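You operate a simulated robot arm through the tools that you are given. There is no shell and no other tool.

You run a simulated robot arm. Do the job below in one go: nothing can be reset, and whatever is moved stays where it is left.

TASK
Sticker the yellow and the green orange on the grey rack and tally them from zero.
Fine: they stay on the rack; put the foam block back; press 0 pcs once, then +1 twice; leave the other fruit alone. Set down upright: foam block.

The check looks at the end state, three seconds after you hand in, the way a careful person would. Anything else that was tipped, shoved, dropped, spilled or broken makes it a failure.

THE ROBOT
A 6-joint arm with a fingered hand, fixed in place. Base frame: the origin is at the foot of the arm, x ahead of it, y to its left, z up; the work surface is at about z = 0.74. Lengths are in m, angles in rad, forces in N, time in s.
With the tool pointing down near the work surface it reaches from about 0.14 to 0.88 m from the base axis. Its first joint turns from -2.897 to 2.897 rad. Payload 5 kg.
The TCP is the grasp point between the finger pads, 0.037 m short of the fingertips. In the tool frame z runs along the fingers and y along their closing line. The gripper opens to 0.124 m. The gripper's body begins 0.043 m behind the TCP. The gripper is a hand of 3 fingers: y runs from the thumb to the fingers, the wrist lies at [-0.021, -0.125, -0.215] in the tool frame, and closing takes about 1.5 s.
Orientation is that of the tool frame in the base frame, as a unit quaternion [x, y, z, w]. With the fingers straight down and the wrist toward the robot, the tool's x, y and z point along [0, 1, 0], [1, 0, 0] and [0, 0, -1] of the base frame.

THE INTERFACE
- The arm moves only by the tool move_arm. Its argument "deltas" is a list of rows, each an object (a shift or turn left out is 0, a gripper value left out holds the last) with "fingers": the gripper command, from -1 (fully open) to 1 (shut), values between in proportion; "slide": the shift along the base's x, y, z in mm, a list of three; "rotation": the turn, a rotation vector about the base's x, y, z in rad, a list of three. In form: [{"fingers": fingers, "slide": [dx, dy, dz], "rotation": [wx, wy, wz]}, ...]. A call has 1 to 20 rows; each row is the pose to reach, as a shift and turn from the pose commanded when the call began. A row lasts 0.2 s, in which the tool goes at most 0.05 m and 0.15 rad; a call with a longer step from one row to the next is refused whole, and so is a gripper value outside its range. A pose out of reach is approached as far as the arm can. The call stops where the force on the tool passes 40 N (or 10 N more than at its start, if that is more) or the arm is blocked; 0.2 s more then pass. Each finger travels about 0.072 m/s and halts on what it meets, pressing with about 32 N; the grip force reading is that of the motor and also rises with nothing between the fingers. The clock runs only during rows and for 0.2 s after the last one: add rows that repeat a pose to give the fingers time. It gives the time, the measured TCP pose, the force on the tool (base axes), the opening and the grip force at its end, in the units of the frame above (readings bear some noise), with the torque about the TCP (base axes, N m) and any sound that the robot's microphone picked up, and new pictures: "show" is both (left out), scene, wrist or none.
- Cameras (640 x 400 px; columns grow to the right, rows downward): "scene" is fixed at [0.2032, -0.5046, 1.508]; the picture's right is [0.25, -0.97, 0.00], its down [-0.82, -0.21, -0.53] and it looks along [0.52, 0.13, -0.85] (base axes); focal length 311 px, centre (320, 200). "wrist" rides on the gripper at [0.072, -0.104, -0.154] in the tool frame; the picture's right is [-0.83, 0.26, -0.49], its down [-0.51, -0.72, 0.47] and it looks along [-0.23, 0.64, 0.73] (tool axes); focal length 243 px, centre (320, 200).
- hand_shape(shape): the hand has 3 fingers and takes this shape, open, in about a second: jaw (thumb against the fingers, like two jaws); tri (thumb and two fingers); tip (a fingertip pinch); poke (one finger out to press); point (the index stretched); flat (the hand flat); cup (the hand cupped); fist (a fist). The gripper value then closes the fingers along that shape, each until it touches; the sizes above hold for jaw. It gives what a move gives, with no picture.
- locate(camera, pixels): there is no depth. For up to 12 entries [column, row, z] of the newest picture of that camera ("zoom" is the newest enlarged one), the place [x, y] in the base frame at which the ray of that pixel passes the height z, good to about 0.002 m, but the place of the scene camera against the robot may be out by one fixed shift of up to 0.018 m in any direction. No time passes.
- enlarge(camera, box): a new picture of the part [left, top, right, bottom] of that camera's present view, enlarged. No time passes.
- job_done(): hands the job in; it is judged then, once.

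Open the gripper and draw the arm clear of the work before you hand the job in, unless the task says otherwise.

The tools are called after "Call:" as a command line: name --argument value ..., lists and objects as JSON in quotes. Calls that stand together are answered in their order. move_arm: Moves the arm, as the interface text tells. Its arguments: {"type":"object","properties":{"deltas":{"type":"array","items":{"type":"object","properties":{"fingers":{"type":"number"},"slide":{"type":"array","items":{"type":"number"}},"rotation":{"type":"array","items":{"type":"number"}}}}},"show":{"type":"string","enum":["both","scene","wrist","none"]}},"required":["deltas"]} The other tools are called the same way: hand_shape (shape) gives the hand a shape; locate (camera, pixels) gives the place at which the rays of pixels pass given heights; enlarge (camera, box) takes an enlarged picture of a part of a camera's view; job_done () hands the job in.

At the start:

```text
t: 0.0
tcp_pos: [0.6515, -0.3593, 1.0972]
tcp_rot: [0.707, 0.707, -0.001, 0.0]
ft_force: [0.3, -0.3, 0.2]
wrist_torque: [0.02, -0.02, -0.01]
width: 0.1236
finger_force: 0.0
shape: jaw
```

scene: 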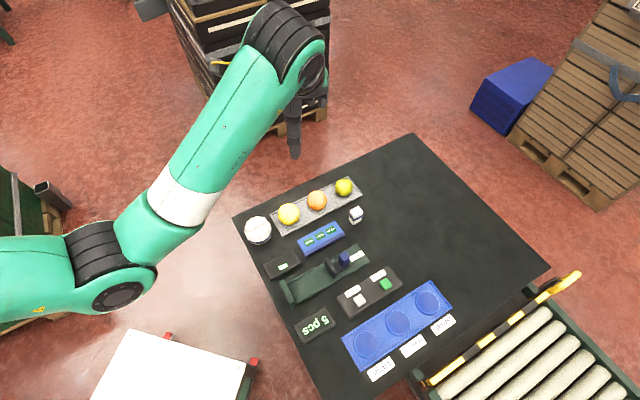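
wrist: 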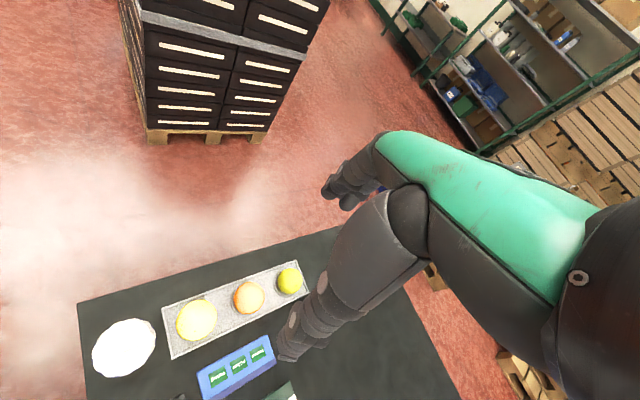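

The scene shows a black table with a grey rack (fruits at about (289,214), (317,200), (343,187)), a blue sticker-ish block at (320,238), and buttons. I enlarge the regions to understand them.

Call:
enlarge --camera "scene" --box '[230, 160, 390, 260]'

Call:
enlarge --camera "scene" --box '[250, 230, 470, 385]'

Call:
enlarge --camera "wrist" --box '[80, 240, 340, 400]'

```text
4.00 times, centred on (310, 210) of scene
```

zoom: 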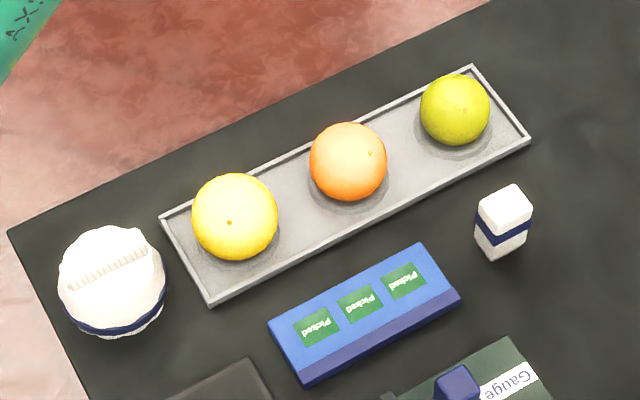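

```text
2.58 times, centred on (360, 308) of scene
```

zoom: 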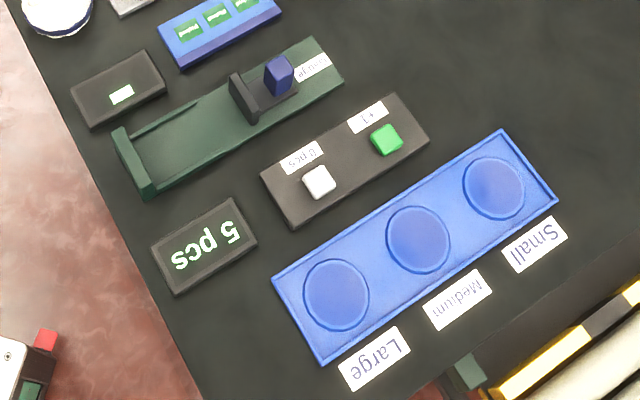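

```text
2.46 times, centred on (210, 320) of wrist
```

zoom: 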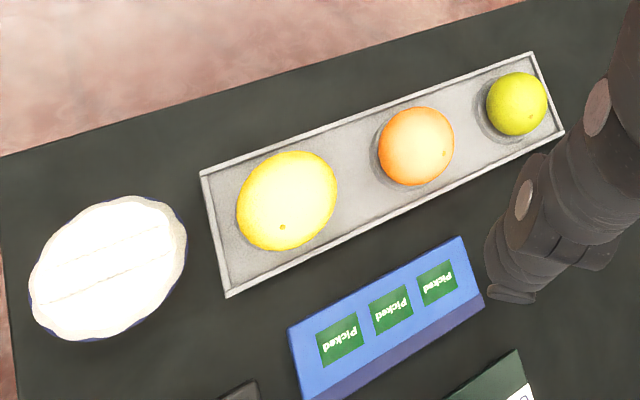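

I'll locate the objects in both cameras to compare the scene camera's shift against the wrist camera.

Call:
locate --camera "wrist" --pixels '[[162, 307, 0.75], [171, 359, 0.75], [296, 262, 0.75], [309, 293, 0.75], [197, 321, 0.78], [249, 298, 0.78], [289, 281, 0.78], [125, 348, 0.75], [218, 378, 0.77], [239, 365, 0.77], [258, 353, 0.77]]'

Call:
locate --camera "scene" --pixels '[[271, 214, 0.75], [283, 236, 0.75], [348, 177, 0.75], [362, 195, 0.75], [289, 214, 0.78], [317, 200, 0.78], [343, 187, 0.78], [258, 230, 0.75], [309, 242, 0.77], [320, 236, 0.77], [331, 230, 0.77], [356, 216, 0.76]]'

Call:
enlarge --camera "scene" --box '[330, 195, 380, 230]'

```text
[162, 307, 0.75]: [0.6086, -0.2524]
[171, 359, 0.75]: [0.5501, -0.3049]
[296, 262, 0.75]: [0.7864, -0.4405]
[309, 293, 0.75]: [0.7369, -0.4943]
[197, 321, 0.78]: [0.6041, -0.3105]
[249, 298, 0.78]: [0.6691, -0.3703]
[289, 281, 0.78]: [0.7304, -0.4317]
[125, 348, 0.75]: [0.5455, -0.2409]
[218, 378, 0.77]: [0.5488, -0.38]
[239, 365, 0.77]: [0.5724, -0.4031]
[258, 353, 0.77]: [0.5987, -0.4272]
```

```text
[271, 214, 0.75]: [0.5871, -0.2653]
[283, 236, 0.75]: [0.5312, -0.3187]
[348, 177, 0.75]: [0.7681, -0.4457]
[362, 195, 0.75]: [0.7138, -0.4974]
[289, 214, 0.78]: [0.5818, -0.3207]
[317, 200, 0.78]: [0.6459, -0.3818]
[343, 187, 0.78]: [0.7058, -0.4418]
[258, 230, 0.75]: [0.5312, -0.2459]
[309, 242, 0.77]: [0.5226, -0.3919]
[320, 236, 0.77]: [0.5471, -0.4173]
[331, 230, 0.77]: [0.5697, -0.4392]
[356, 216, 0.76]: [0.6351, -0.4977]
```

```text
11.43 times, centred on (355, 212) of scene
```

zoom: 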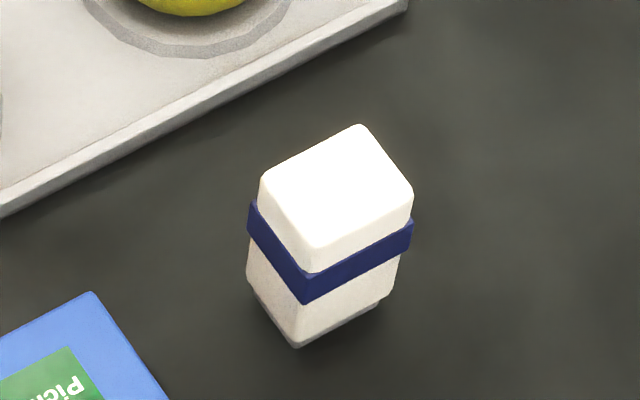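

The scene camera reads about (-0.02, -0.01) off against the wrist camera, so the foam block is near (0.655, -0.487), with everything turned about 45°. I turn the hand +45° about z and move above the block at a safe height to look at it.

Call:
move_arm --deltas '[{"fingers": -1, "slide": [0, -15, -10], "rotation": [0, 0, 0.131]}, {"slide": [0, -30, -20], "rotation": [0, 0, 0.262]}, {"slide": [0, -45, -40], "rotation": [0, 0, 0.393]}, {"slide": [0, -60, -60], "rotation": [0, 0, 0.524]}, {"slide": [0, -80, -80], "rotation": [0, 0, 0.655]}, {"slide": [0, -100, -100], "rotation": [0, 0, 0.785]}, {"slide": [0, -127, -117], "rotation": [0, 0, 0.785]}, {"slide": [0, -127, -117], "rotation": [0, 0, 0.785]}]'

```text
t: 1.8
tcp_pos: [0.641, -0.4751, 0.9808]
tcp_rot: [0.383, 0.924, -0.001, 0.002]
ft_force: [-0.2, 0.1, 0.0]
wrist_torque: [0.01, -0.01, 0.0]
width: 0.124
finger_force: 0.0
shape: jaw
out of reach, approached as far as the arm can: row 7, 8
```

scene: 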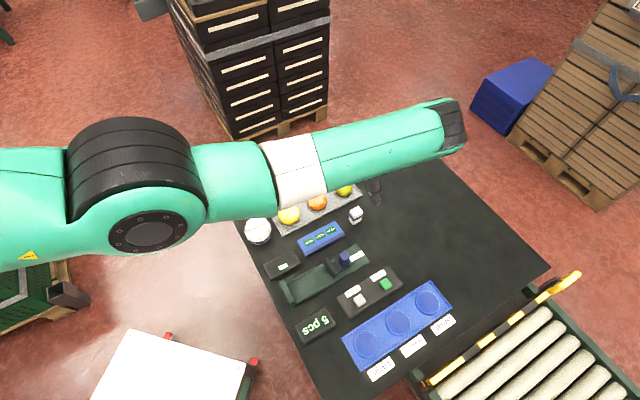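
wrist: 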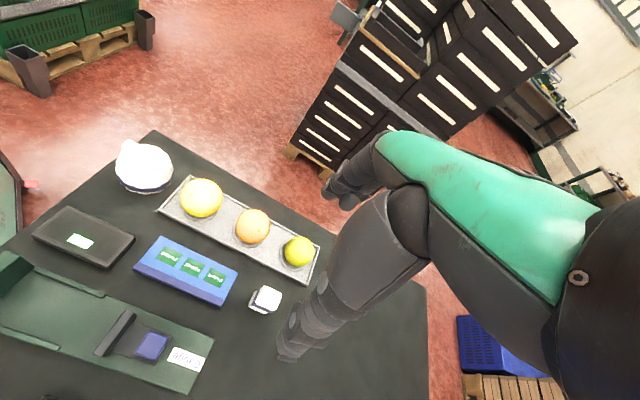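

The block is now visible in the wrist view at about (265,299). I enlarge it and locate its corners, the stickers and fruits from here.

Call:
enlarge --camera "wrist" --box '[120, 160, 330, 320]'

Call:
enlarge --camera "wrist" --box '[235, 275, 295, 320]'

Call:
enlarge --camera "wrist" --box '[260, 110, 460, 380]'

```text
2.50 times, centred on (225, 240) of wrist
```

zoom: 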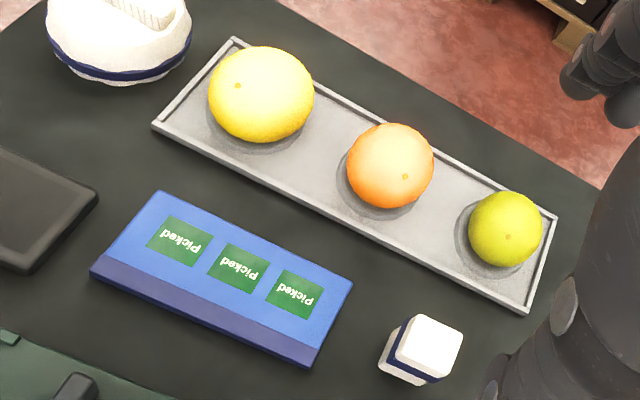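

```text
8.89 times, centred on (265, 298) of wrist
```

zoom: 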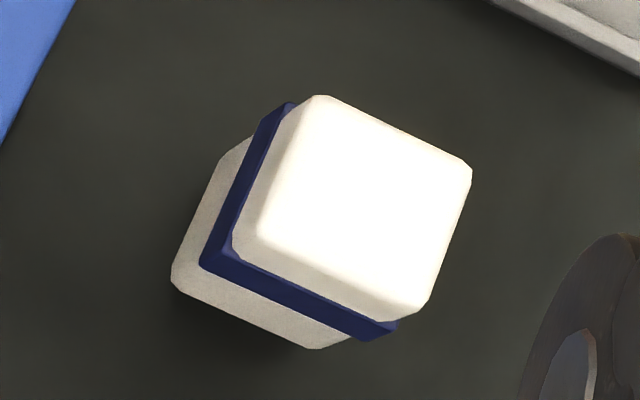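

```text
1.48 times, centred on (360, 245) of wrist
```

zoom: 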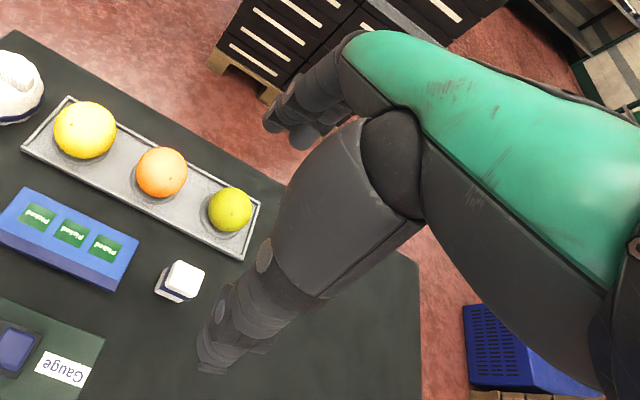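

Locating the block's bottom corners at table height and its top corners at candidate heights, to get its size and pose.

Call:
locate --camera "wrist" --pixels '[[248.4, 307.0, 0.74], [265.0, 314.6, 0.74], [254.3, 292.4, 0.74], [264.8, 286.2, 0.785], [281.9, 294.1, 0.785], [276.8, 310.9, 0.785], [256.0, 302.5, 0.785], [264.8, 286.2, 0.79], [281.9, 294.1, 0.79], [276.8, 310.9, 0.79], [256.0, 302.5, 0.79]]'

Call:
locate --camera "wrist" --pixels '[[189.6, 177.6, 0.75], [316.8, 287.5, 0.75], [181, 200, 0.75], [328, 254, 0.75], [159.5, 263.7, 0.74], [221, 305.5, 0.74], [260.5, 273, 0.77], [184, 237, 0.77], [168, 256.5, 0.77], [192, 267.5, 0.77], [215.7, 278, 0.77]]'

```text
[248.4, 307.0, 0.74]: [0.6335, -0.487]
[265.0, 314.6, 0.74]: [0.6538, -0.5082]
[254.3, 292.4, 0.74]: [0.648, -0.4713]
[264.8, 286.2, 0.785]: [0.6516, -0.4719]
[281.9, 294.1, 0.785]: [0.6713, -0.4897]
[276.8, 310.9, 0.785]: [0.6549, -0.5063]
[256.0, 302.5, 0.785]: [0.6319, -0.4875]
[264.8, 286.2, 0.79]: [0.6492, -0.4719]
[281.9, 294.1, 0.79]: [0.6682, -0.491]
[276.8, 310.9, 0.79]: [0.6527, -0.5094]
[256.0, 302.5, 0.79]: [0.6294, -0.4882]
```

```text
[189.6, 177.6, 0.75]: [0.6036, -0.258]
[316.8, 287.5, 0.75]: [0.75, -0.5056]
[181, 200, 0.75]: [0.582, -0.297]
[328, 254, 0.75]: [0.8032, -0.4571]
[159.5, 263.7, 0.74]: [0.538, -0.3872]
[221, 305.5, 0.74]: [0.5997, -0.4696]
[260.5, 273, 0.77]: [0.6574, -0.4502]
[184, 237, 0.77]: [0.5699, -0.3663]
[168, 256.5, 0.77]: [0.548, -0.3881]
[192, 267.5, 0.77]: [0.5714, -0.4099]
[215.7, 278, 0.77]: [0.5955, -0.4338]
```

Block centre is about (0.652, -0.489), roughly 30 x 24 x 45 mm. With the wrist on the far side the arm is at its reach limit, so I turn the hand -90° about z (wrist over the dispenser side, closing along the block's long axis) and stop above the block to look.

Call:
move_arm --deltas '[{"fingers": -1, "slide": [-15, 12, 0], "rotation": [0, 0, -0.14]}, {"slide": [-30, 24, 0], "rotation": [0, 0, -0.28]}, {"slide": [-45, 36, 0], "rotation": [0, 0, -0.42]}, {"slide": [-50, 40, 0], "rotation": [0, 0, -0.56]}, {"slide": [-50, 40, 0], "rotation": [0, 0, -0.7]}, {"slide": [-50, 40, 0], "rotation": [0, 0, -0.84]}, {"slide": [-50, 40, 0], "rotation": [0, 0, -0.98]}, {"slide": [-50, 40, 0], "rotation": [0, 0, -1.12]}, {"slide": [-50, 40, 0], "rotation": [0, 0, -1.26]}, {"slide": [-50, 40, 0], "rotation": [0, 0, -1.4]}, {"slide": [-50, 40, 0], "rotation": [0, 0, -1.54]}, {"slide": [-50, 40, 0], "rotation": [0, 0, -1.575]}, {"slide": [-50, 40, 0], "rotation": [0, 0, -1.575]}]'

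```text
t: 4.6
tcp_pos: [0.59, -0.4344, 0.9847]
tcp_rot: [0.925, 0.38, 0.0, 0.001]
ft_force: [0.7, 0.1, 0.7]
wrist_torque: [0.01, 0.03, 0.0]
width: 0.1239
finger_force: 0.1
shape: jaw
```

scene: 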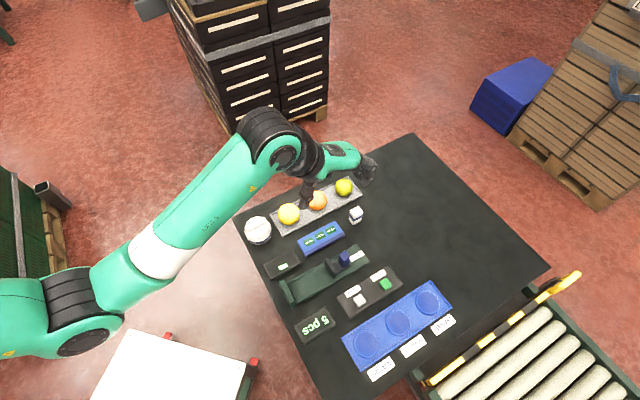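
wrist: 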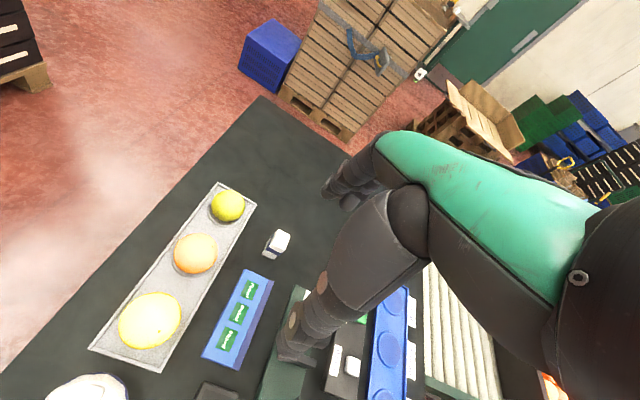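

Now rotated with the closing line along the rack direction. I enlarge the wrist view to measure the block, stickers and fruits from this viewpoint.

Call:
enlarge --camera "wrist" --box '[80, 170, 310, 380]'

Call:
enlarge --camera "wrist" --box '[240, 215, 310, 270]'

```text
1.90 times, centred on (195, 275) of wrist
```

zoom: 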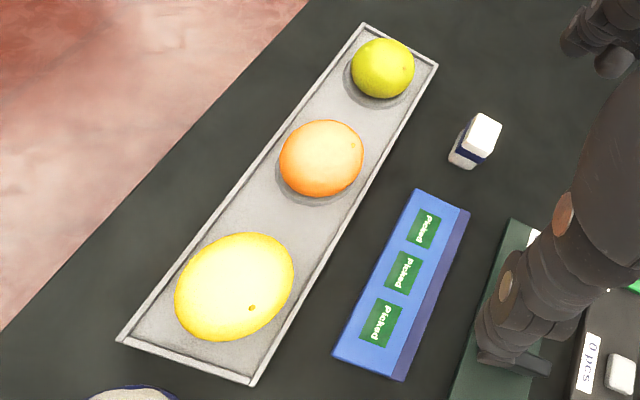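

```text
7.27 times, centred on (275, 242) of wrist
```

zoom: 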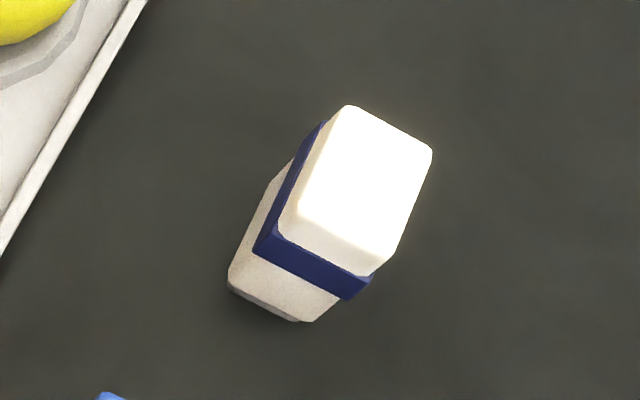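

Locating block corners in this zoomed picture (bottom corners at (230,287), (305,322); top corners at (348,107), (430,152), (383,270), (285,225)).

Call:
locate --camera "zoom" --pixels '[[229, 287, 0.74], [308, 322, 0.74], [268, 186, 0.74], [348, 106, 0.785], [431, 152, 0.785], [384, 270, 0.785], [284, 225, 0.785], [348, 106, 0.79], [384, 270, 0.79]]'

Call:
locate --camera "wrist" --pixels '[[249.4, 290, 0.76], [238.4, 313.3, 0.76], [226.4, 339, 0.76], [265.8, 271.6, 0.76], [202.3, 356.9, 0.76], [249.9, 270.4, 0.76], [234.7, 368.3, 0.74], [218.5, 185, 0.75], [257.6, 205.4, 0.75], [159.5, 370.5, 0.75], [90.4, 347.4, 0.75]]'

Call:
locate --camera "wrist" --pixels '[[150, 321.2, 0.78], [195.6, 254.4, 0.78], [228.3, 205.8, 0.775]]'

```text
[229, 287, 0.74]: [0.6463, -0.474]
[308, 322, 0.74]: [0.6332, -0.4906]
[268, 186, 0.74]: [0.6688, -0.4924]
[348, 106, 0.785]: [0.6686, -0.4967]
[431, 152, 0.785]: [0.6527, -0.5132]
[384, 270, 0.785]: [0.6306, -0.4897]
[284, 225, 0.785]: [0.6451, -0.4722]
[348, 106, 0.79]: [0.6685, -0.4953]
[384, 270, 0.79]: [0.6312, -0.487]
```

```text
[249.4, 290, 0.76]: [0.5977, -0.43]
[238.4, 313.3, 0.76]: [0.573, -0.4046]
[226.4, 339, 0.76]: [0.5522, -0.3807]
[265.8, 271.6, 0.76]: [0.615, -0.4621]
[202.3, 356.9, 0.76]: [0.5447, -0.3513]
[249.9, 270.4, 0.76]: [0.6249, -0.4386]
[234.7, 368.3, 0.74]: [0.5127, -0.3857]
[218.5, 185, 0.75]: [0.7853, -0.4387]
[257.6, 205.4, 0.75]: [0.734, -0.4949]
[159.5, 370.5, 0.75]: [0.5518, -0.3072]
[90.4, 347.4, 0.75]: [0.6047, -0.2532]
```

```text
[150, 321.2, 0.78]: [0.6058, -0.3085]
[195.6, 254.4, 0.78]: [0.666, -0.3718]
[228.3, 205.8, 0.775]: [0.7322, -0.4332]
```

Block centre refined to about (0.6505, -0.4905) with its top near z=0.79. I half-close the hand and move above the block at z≈0.87, then look at how the fingers straddle it.

Call:
move_arm --deltas '[{"fingers": 0, "slide": [15, -14, -10]}, {"fingers": 0, "slide": [30, -28, -30]}, {"fingers": 0, "slide": [45, -42, -60]}, {"fingers": 0, "slide": [60.5, -56, -90]}, {"fingers": 0, "slide": [60.5, -56, -110]}, {"fingers": 0, "slide": [60.5, -56, -110]}, {"fingers": 0, "slide": [60.5, -56, -110]}]'

```text
t: 6.2
tcp_pos: [0.6506, -0.4882, 0.8711]
tcp_rot: [0.925, 0.38, 0.0, 0.0]
ft_force: [0.8, 0.5, 0.6]
wrist_torque: [0.0, -0.02, 0.0]
width: 0.0624
finger_force: 0.1
shape: jaw
```

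scene: 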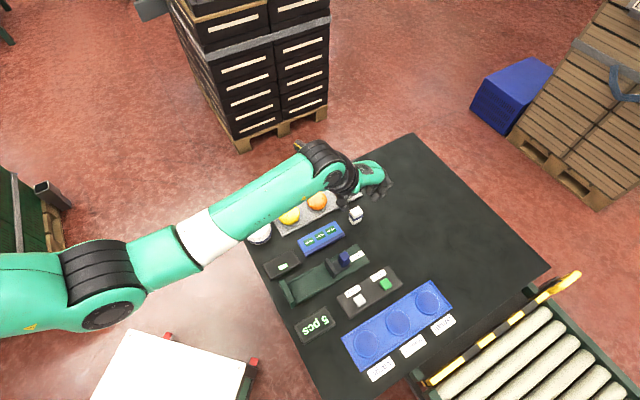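
wrist: 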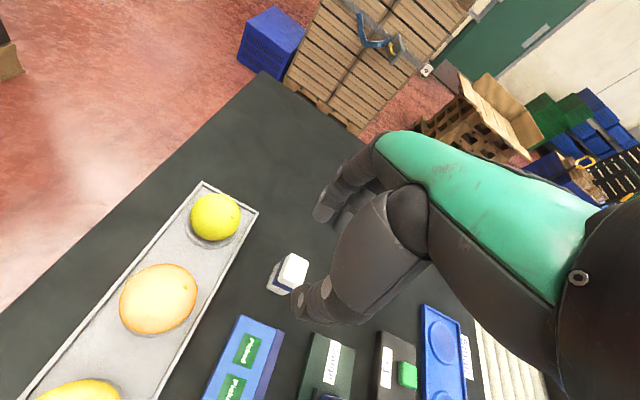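

The hand straddles the block line: thumb tip at about (297,300), fingertips at (323,213). I enlarge to check clearances and re-locate the block from this nearer view.

Call:
enlarge --camera "wrist" --box '[250, 170, 410, 330]'

Call:
enlarge --camera "scene" --box '[300, 140, 420, 240]'

Call:
enlarge --camera "wrist" --box '[255, 240, 325, 305]'

```text
2.50 times, centred on (330, 250) of wrist
```

zoom: 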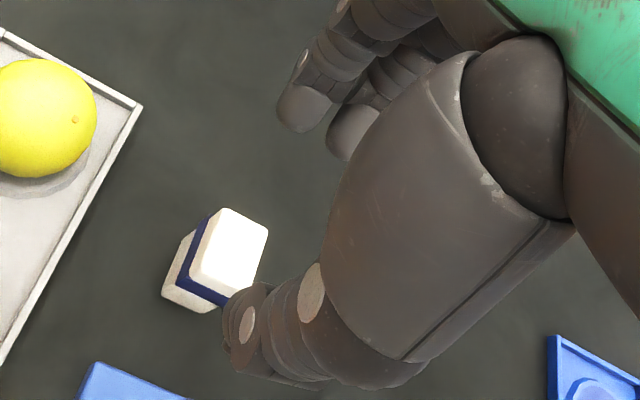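

```text
4.00 times, centred on (360, 190) of scene
```

zoom: 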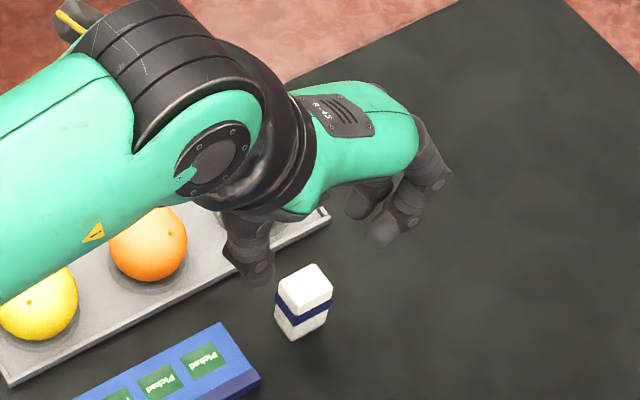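

```text
6.15 times, centred on (290, 272) of wrist
```

zoom: 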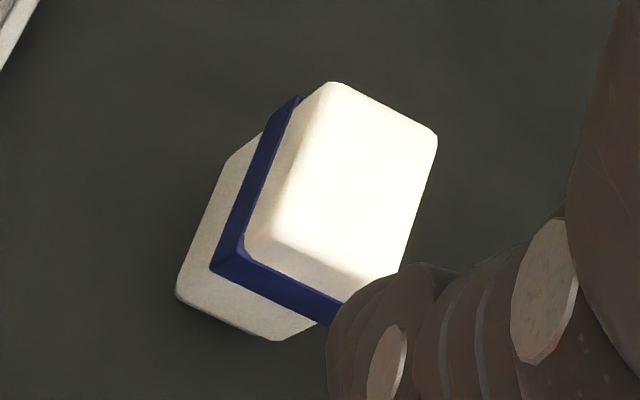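

Re-locating the block's corners from the nearer view.

Call:
locate --camera "zoom" --pixels '[[330, 82, 0.79], [438, 132, 0.79], [244, 240, 0.79], [176, 294, 0.74], [280, 341, 0.74], [212, 268, 0.761], [243, 236, 0.773]]'

```text
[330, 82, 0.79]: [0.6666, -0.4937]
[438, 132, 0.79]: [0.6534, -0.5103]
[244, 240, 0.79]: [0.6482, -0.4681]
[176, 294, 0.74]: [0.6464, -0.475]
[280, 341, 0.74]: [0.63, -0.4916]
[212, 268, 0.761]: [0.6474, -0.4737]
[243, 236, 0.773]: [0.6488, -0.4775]
```

Block centre ≈ (0.650, -0.4908). I narrow the opening to ~0.05 and descend partway (fingertips to ~z 0.775) to check the straddle.

Call:
move_arm --deltas '[{"fingers": 0.2, "slide": [-0.5, -2.5, 0]}, {"fingers": 0.2, "slide": [-0.5, -2.5, -15]}, {"fingers": 0.2, "slide": [-0.5, -2.5, -30]}, {"fingers": 0.2, "slide": [-0.5, -2.5, -45]}, {"fingers": 0.2, "slide": [-0.5, -2.5, -58]}, {"fingers": 0.2, "slide": [-0.5, -2.5, -58]}]'

Call:
enlarge --camera "wrist" --box '[250, 180, 370, 320]'

Call:
enlarge --camera "scene" --box '[310, 170, 400, 240]'

```text
t: 7.6
tcp_pos: [0.6491, -0.4933, 0.8159]
tcp_rot: [0.925, 0.38, -0.001, -0.001]
ft_force: [-1.0, -1.2, 0.5]
wrist_torque: [-0.03, -0.01, -0.01]
width: 0.0502
finger_force: 0.1
shape: jaw
```

scene: 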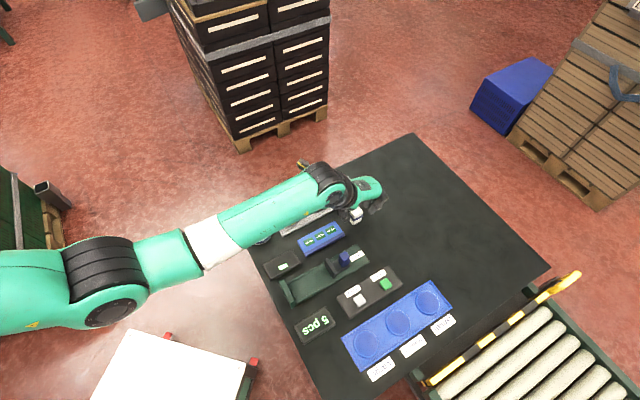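
wrist: 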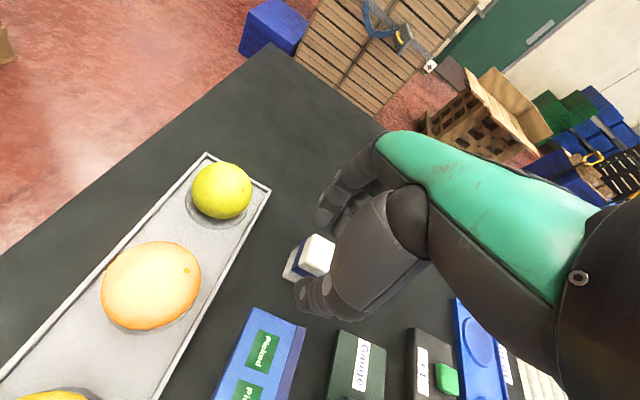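

```text
2.86 times, centred on (310, 250) of wrist
```

zoom: 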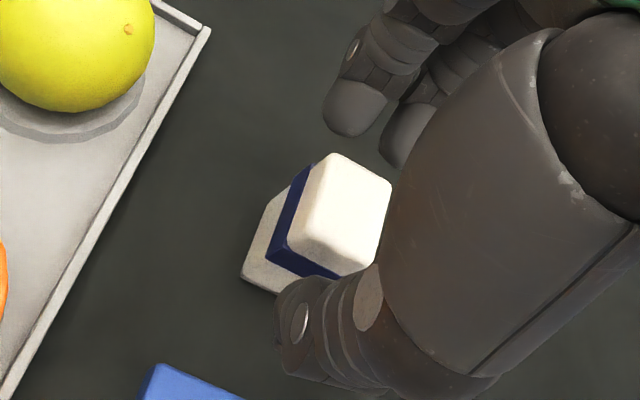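

```text
5.71 times, centred on (355, 205) of scene
```

zoom: 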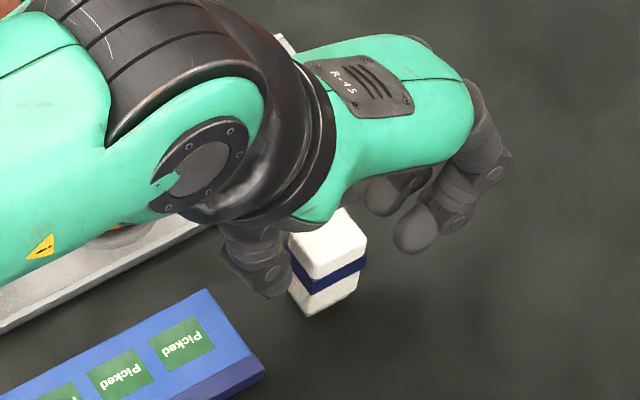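

The fingertip midpoint projects to about (313,256), right on the block. I descend a further 26 mm to fingertip height ~0.752.

Call:
move_arm --deltas '[{"fingers": 0.2, "slide": [0, 0, -10]}, {"fingers": 0.2, "slide": [0, 0, -19]}, {"fingers": 0.2, "slide": [0, 0, -26]}, {"fingers": 0.2, "slide": [0, 0, -26]}, {"fingers": 0.2, "slide": [0, 0, -26]}]'

Call:
enlarge --camera "wrist" --box '[250, 180, 370, 320]'

Call:
enlarge --camera "scene" --box '[310, 170, 400, 240]'

```text
t: 8.8
tcp_pos: [0.6501, -0.4936, 0.7895]
tcp_rot: [0.925, 0.381, 0.0, 0.0]
ft_force: [0.5, 0.0, -0.4]
wrist_torque: [0.01, 0.0, -0.02]
width: 0.0502
finger_force: 0.0
shape: jaw
```

scene: 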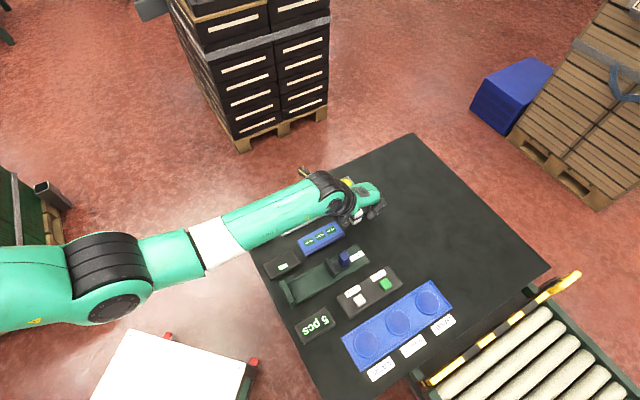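
wrist: 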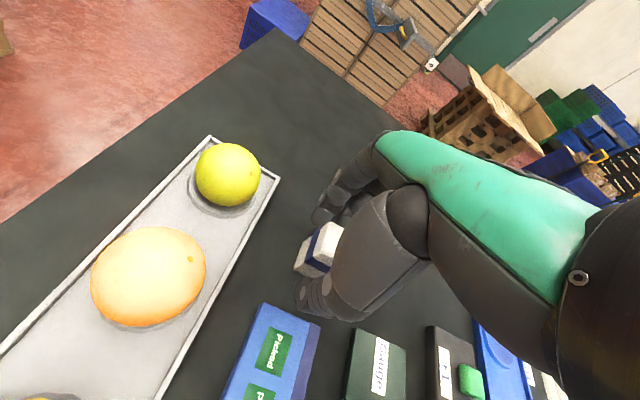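

```text
2.86 times, centred on (310, 250) of wrist
```

zoom: 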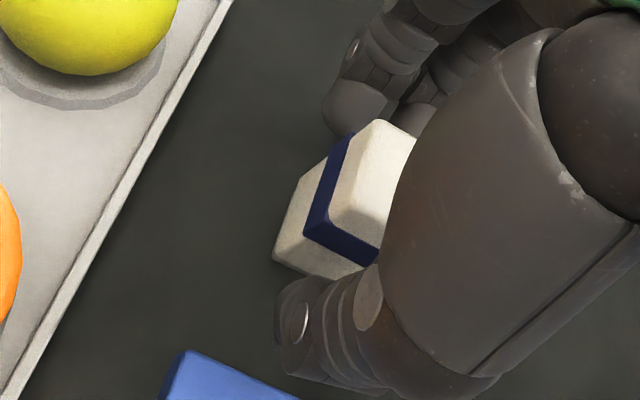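

```text
5.71 times, centred on (355, 205) of scene
```

zoom: 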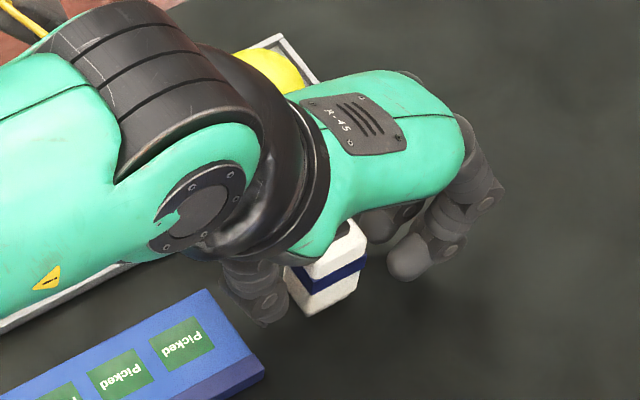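

The block sits between thumb and fingers with no contact force. I close the hand now.

Call:
move_arm --deltas '[{"fingers": 0.4}, {"fingers": 0.6}, {"fingers": 0.8}, {"fingers": 1}, {"fingers": 1}, {"fingers": 1}, {"fingers": 1}]'

Call:
enlarge --camera "wrist" --box '[250, 180, 370, 320]'

Call:
enlarge --camera "scene" --box '[310, 170, 400, 240]'

```text
t: 10.4
tcp_pos: [0.6501, -0.4939, 0.7886]
tcp_rot: [0.925, 0.381, -0.001, 0.001]
ft_force: [0.1, 0.0, 0.1]
wrist_torque: [-0.02, 0.0, 0.01]
width: 0.0221
finger_force: 32.2
shape: jaw
```

scene: 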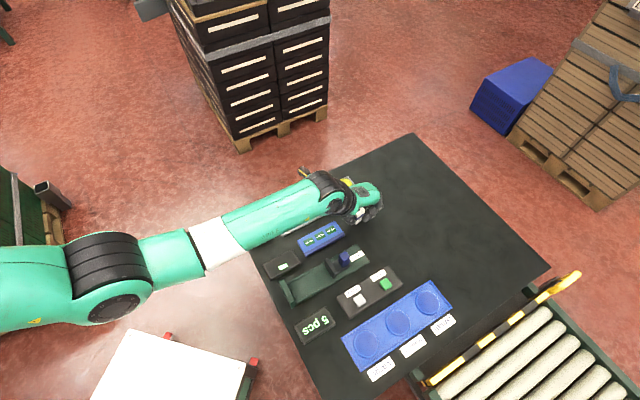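
wrist: 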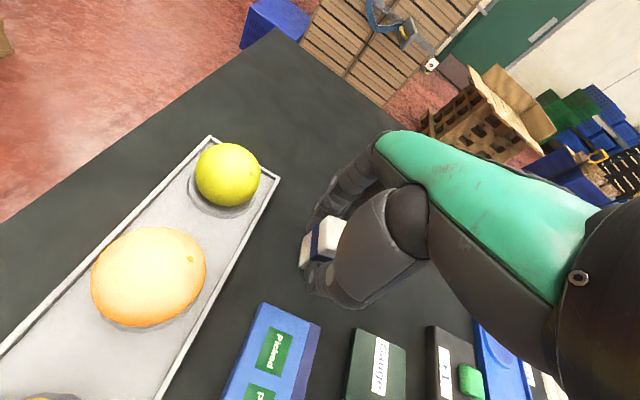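

```text
2.86 times, centred on (310, 250) of wrist
```

zoom: 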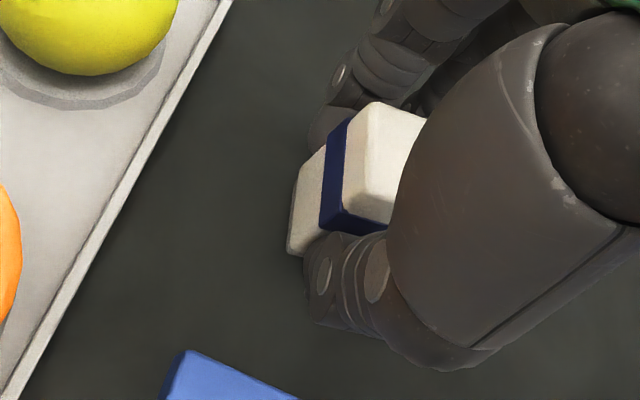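

```text
5.71 times, centred on (355, 205) of scene
```

zoom: 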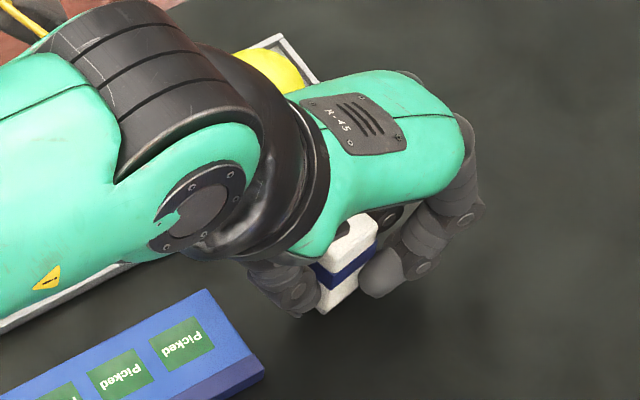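

Gripped (32 N, 0.022 reading); the block yawed slightly in the grip. I lift it 60 mm and look at its attitude.

Call:
move_arm --deltas '[{"fingers": 1, "slide": [0, 0, 5]}, {"slide": [0, 0, 15]}, {"slide": [0, 0, 30]}, {"slide": [0, 0, 45]}, {"slide": [0, 0, 60]}, {"slide": [0, 0, 60]}]'

Call:
enlarge --camera "wrist" --box '[260, 190, 360, 310]'

Call:
enlarge --camera "scene" --box '[320, 160, 410, 230]'

```text
t: 11.8
tcp_pos: [0.6506, -0.4937, 0.848]
tcp_rot: [0.925, 0.381, 0.0, 0.0]
ft_force: [0.8, -0.3, -0.8]
wrist_torque: [-0.01, 0.02, 0.0]
width: 0.022
finger_force: 32.0
shape: jaw
```

scene: 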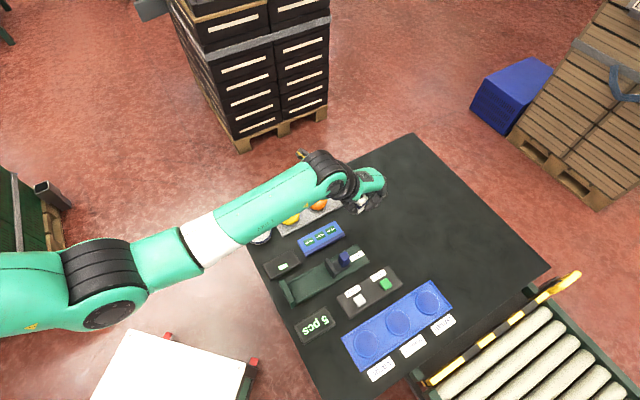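
wrist: 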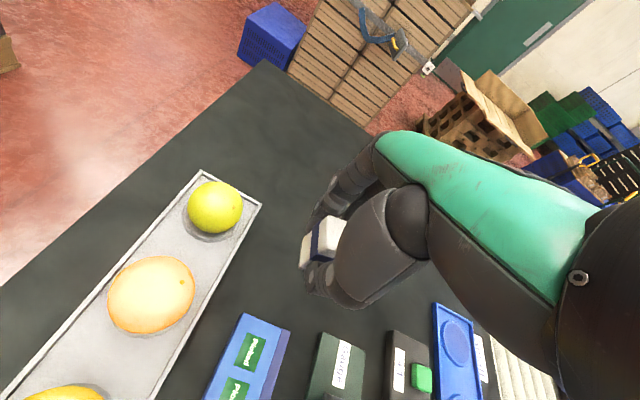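

```text
3.33 times, centred on (310, 250) of wrist
```

zoom: 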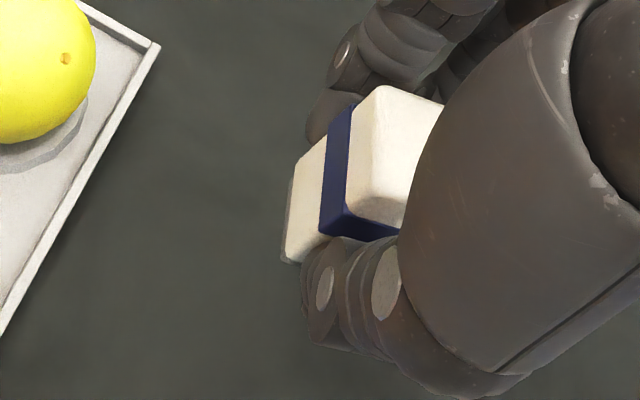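

```text
5.71 times, centred on (365, 195) of scene
```

zoom: 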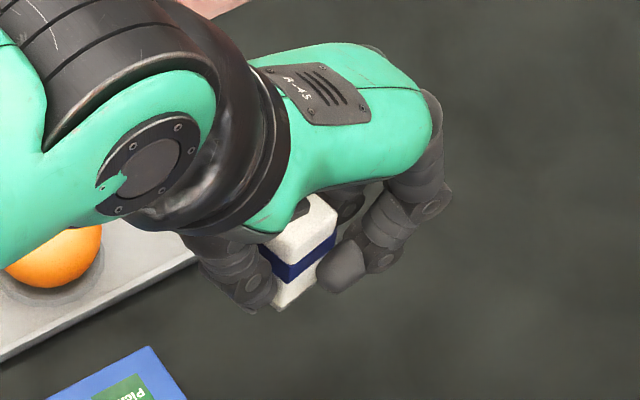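

The block is held firmly. I locate its visible corners at the expected heights to estimate its pose in the hand.

Call:
locate --camera "zoom" --pixels '[[312, 195, 0.85]]'

Call:
enlarge --camera "wrist" --box '[280, 210, 350, 280]'

```text
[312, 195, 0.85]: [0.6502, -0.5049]
```

```text
5.71 times, centred on (315, 245) of wrist
```

zoom: 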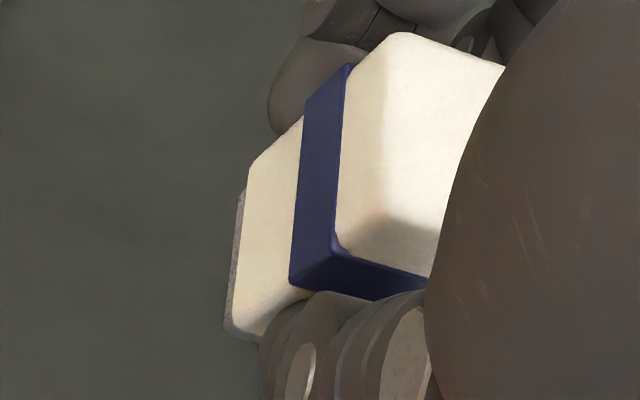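

I locate the pad's bottom corners and the top corners in this zoom.

Call:
locate --camera "zoom" --pixels '[[225, 335, 0.7994], [240, 192, 0.7994], [395, 33, 0.8494], [508, 66, 0.8494], [336, 250, 0.8494], [289, 282, 0.8204], [303, 100, 0.8204], [262, 342, 0.7994]]'

```text
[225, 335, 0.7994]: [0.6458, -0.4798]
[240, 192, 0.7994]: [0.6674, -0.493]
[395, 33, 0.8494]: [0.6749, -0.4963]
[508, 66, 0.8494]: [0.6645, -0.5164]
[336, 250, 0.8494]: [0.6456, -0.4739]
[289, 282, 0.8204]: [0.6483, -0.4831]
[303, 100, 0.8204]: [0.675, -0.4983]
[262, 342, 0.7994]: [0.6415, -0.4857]
```

Block sits about +14° yawed in the hand with its grey pad facing down, pad centre ≈ TCP+(0,-0.003). I rotate the hand -0.24 rad so the block squares with the dispenser, and hover over the nearest sticker at (0.598,-0.431).

Call:
move_arm --deltas '[{"fingers": 1, "slide": [-13, 16, 0], "rotation": [0, 0, -0.06]}, {"slide": [-26, 32, 0], "rotation": [0, 0, -0.12]}, {"slide": [-39, 49, 0], "rotation": [0, 0, -0.18]}, {"slide": [-52.6, 65.7, -6], "rotation": [0, 0, -0.24]}, {"slide": [-52.6, 65.7, -15], "rotation": [0, 0, -0.24]}, {"slide": [-52.6, 65.7, -15], "rotation": [0, 0, -0.24]}]'

Call:
enlarge --camera "wrist" --box '[250, 190, 370, 340]'

Call:
enlarge --camera "scene" --box '[290, 190, 380, 260]'

```text
t: 13.2
tcp_pos: [0.5962, -0.4266, 0.8343]
tcp_rot: [0.963, 0.268, 0.0, 0.0]
ft_force: [-0.1, -0.1, -0.9]
wrist_torque: [-0.01, 0.0, 0.0]
width: 0.022
finger_force: 31.7
shape: jaw
```

scene: 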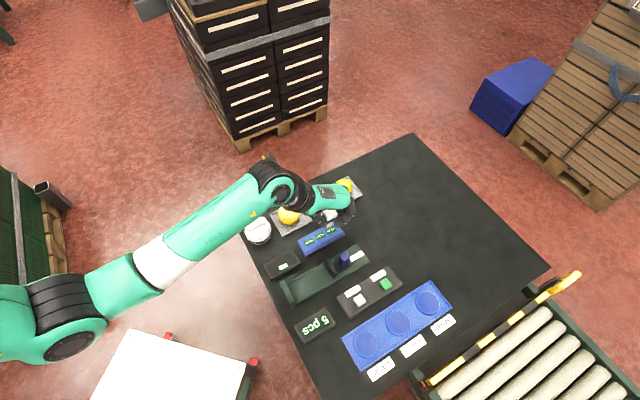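
wrist: 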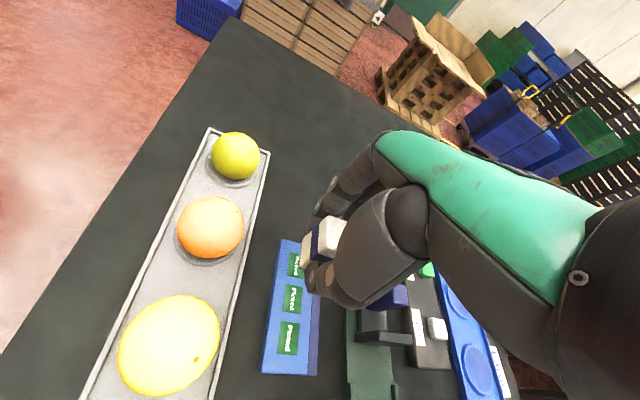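

```text
2.67 times, centred on (310, 265) of wrist
```

zoom: 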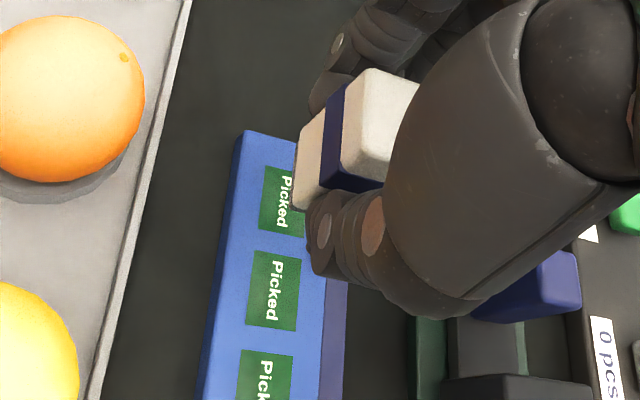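

```text
5.71 times, centred on (335, 225) of scene
```

zoom: 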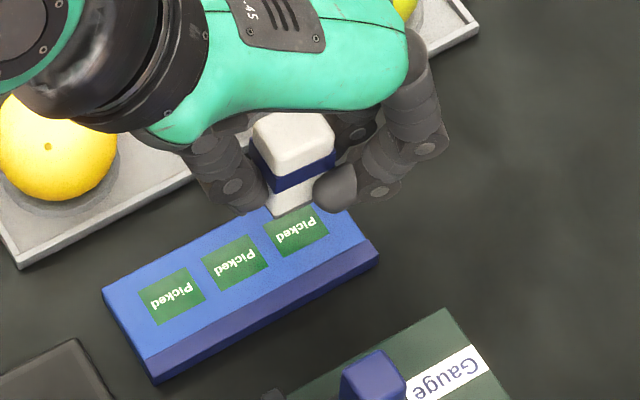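

I locate the stickers again (S2 at zoom (273,290)) and the pad's lower corners to refine the landing point.

Call:
enlarge --camera "wrist" --box '[265, 210, 345, 310]'

Call:
enlarge --camera "wrist" --box '[250, 240, 340, 390]'

```text
4.00 times, centred on (305, 260) of wrist
```

zoom: 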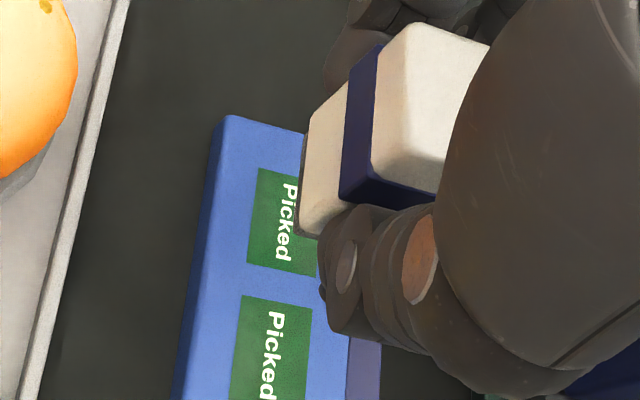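

```text
2.67 times, centred on (295, 315) of wrist
```

zoom: 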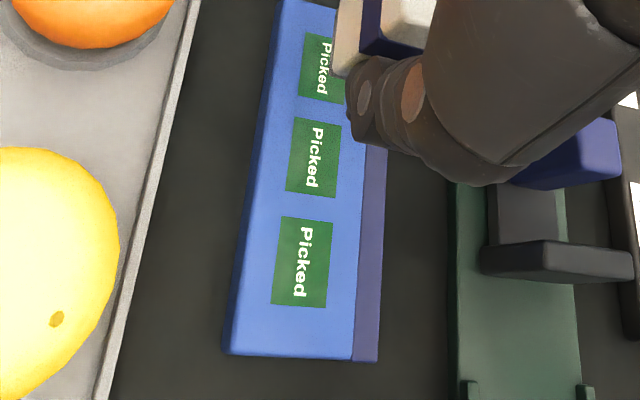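

Locating sticker corners at z=0.755 in this newest zoom.

Call:
locate --camera "zoom" --pixels '[[285, 217, 0.755], [333, 222, 0.755], [322, 307, 0.755], [271, 303, 0.755], [296, 118, 0.755], [341, 126, 0.755], [334, 198, 0.755], [285, 190, 0.755], [306, 33, 0.755], [299, 92, 0.755]]'

Call:
locate --camera "wrist" --pixels '[[299, 253, 0.7857], [301, 229, 0.7857], [328, 206, 0.8357], [318, 244, 0.8357], [310, 252, 0.8068], [316, 222, 0.8068]]'

```text
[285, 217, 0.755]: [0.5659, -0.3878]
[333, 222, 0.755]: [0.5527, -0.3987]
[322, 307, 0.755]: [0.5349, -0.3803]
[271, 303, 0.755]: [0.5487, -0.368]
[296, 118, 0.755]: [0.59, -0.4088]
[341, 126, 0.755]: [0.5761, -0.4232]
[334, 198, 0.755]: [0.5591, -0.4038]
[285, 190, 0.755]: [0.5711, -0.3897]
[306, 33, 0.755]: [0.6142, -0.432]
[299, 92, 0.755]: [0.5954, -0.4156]
```

```text
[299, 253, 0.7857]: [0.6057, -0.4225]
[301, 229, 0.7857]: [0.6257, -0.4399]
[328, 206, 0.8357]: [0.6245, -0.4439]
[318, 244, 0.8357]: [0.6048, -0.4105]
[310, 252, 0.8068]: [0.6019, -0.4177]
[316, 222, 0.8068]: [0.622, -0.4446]
```

I misread some block pixels; recomputing them: pad near-left corner (299.5,268.8), far-left (302,239.5), top corners (328.8,215.5), (318,251.3), (347.5,220.8).

Call:
locate --camera "wrist" --pixels '[[299.5, 268.8, 0.7857], [302, 239.5, 0.7857], [328.8, 215.5, 0.8357], [318, 251.3, 0.8357], [347.5, 220.8, 0.8357], [310, 258.8, 0.8068], [312.5, 230, 0.8068]]'

```text
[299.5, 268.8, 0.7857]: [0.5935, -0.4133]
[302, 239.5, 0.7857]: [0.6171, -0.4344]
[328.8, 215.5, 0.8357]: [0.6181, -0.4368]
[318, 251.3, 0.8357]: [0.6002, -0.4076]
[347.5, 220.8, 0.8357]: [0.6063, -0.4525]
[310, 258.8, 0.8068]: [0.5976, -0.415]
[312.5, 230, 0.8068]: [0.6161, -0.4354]
```

The pad centre is ≈ (0.597,-0.433), essentially over the sticker (0.598,-0.431). I shift +1/+1.5 mm and descend 24 mm, stopping just short of contact.

Call:
move_arm --deltas '[{"fingers": 1, "slide": [1, 1.5, -8]}, {"slide": [1, 1.5, -16]}, {"slide": [1, 1.5, -24]}, {"slide": [1, 1.5, -24]}]'

Call:
enlarge --camera "wrist" --box '[265, 210, 345, 310]'

Call:
enlarge --camera "scene" --box '[290, 190, 380, 260]'

```text
t: 14.2
tcp_pos: [0.5993, -0.4269, 0.81]
tcp_rot: [0.964, 0.267, 0.0, 0.001]
ft_force: [-0.3, -0.7, 0.5]
wrist_torque: [-0.02, 0.02, 0.0]
width: 0.0225
finger_force: 31.9
shape: jaw
```

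scene: 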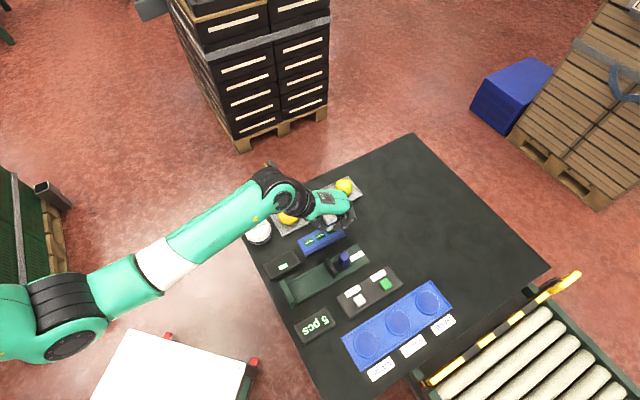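
wrist: 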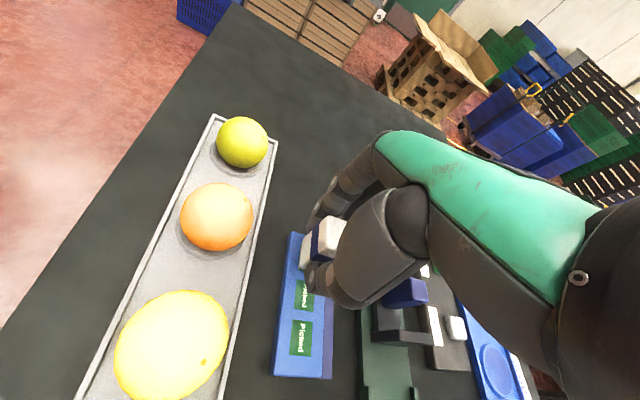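

```text
4.00 times, centred on (305, 260) of wrist
```

zoom: 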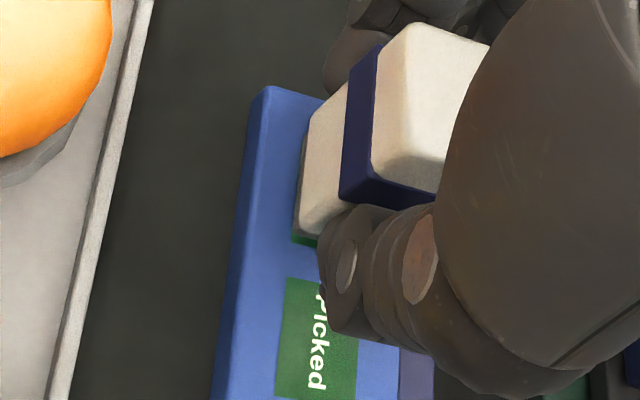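

```text
5.71 times, centred on (335, 225) of scene
```

zoom: 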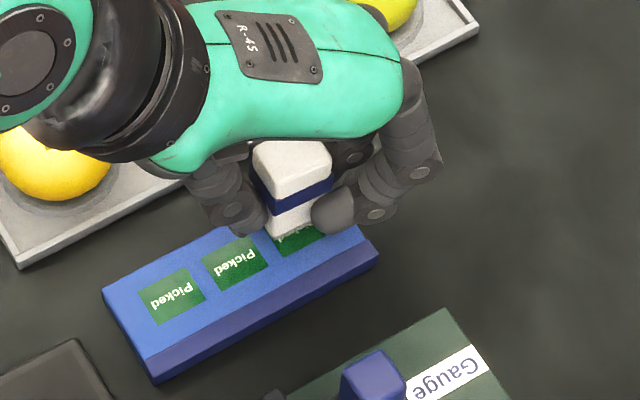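

The pad is directly over the sticker, ~5–6 mm above. I continue down in small steps, watching the force.

Call:
move_arm --deltas '[{"fingers": 1, "slide": [0, 0, -2]}, {"slide": [0, 0, -4]}, {"slide": [0, 0, -4]}]' --show "none"

```text
t: 15.0
tcp_pos: [0.5976, -0.4255, 0.8068]
tcp_rot: [0.964, 0.268, -0.001, -0.001]
ft_force: [0.3, -0.3, -0.8]
wrist_torque: [0.03, 0.02, 0.0]
width: 0.0223
finger_force: 32.1
shape: jaw
```

No contact yet (force ~0). Lowering another 2.5 mm.

Call:
move_arm --deltas '[{"fingers": 1, "slide": [0, 0, -1.5]}, {"slide": [0, 0, -2.5]}, {"slide": [0, 0, -2.5]}]' --show "none"

```text
t: 15.8
tcp_pos: [0.5972, -0.4261, 0.8037]
tcp_rot: [0.964, 0.268, 0.0, 0.0]
ft_force: [-0.2, 0.7, -0.8]
wrist_torque: [0.01, 0.01, 0.0]
width: 0.0222
finger_force: 32.3
shape: jaw
```

Still no contact force at TCP z=0.8037. Lowering 2 mm more.

Call:
move_arm --deltas '[{"fingers": 1, "slide": [0, 0, -1]}, {"slide": [0, 0, -2]}, {"slide": [0, 0, -2]}]' --show "none"

```text
t: 16.6
tcp_pos: [0.5983, -0.4254, 0.8018]
tcp_rot: [0.964, 0.267, 0.0, 0.0]
ft_force: [-0.8, -0.4, -1.4]
wrist_torque: [-0.02, 0.02, 0.03]
width: 0.0223
finger_force: 31.7
shape: jaw
```

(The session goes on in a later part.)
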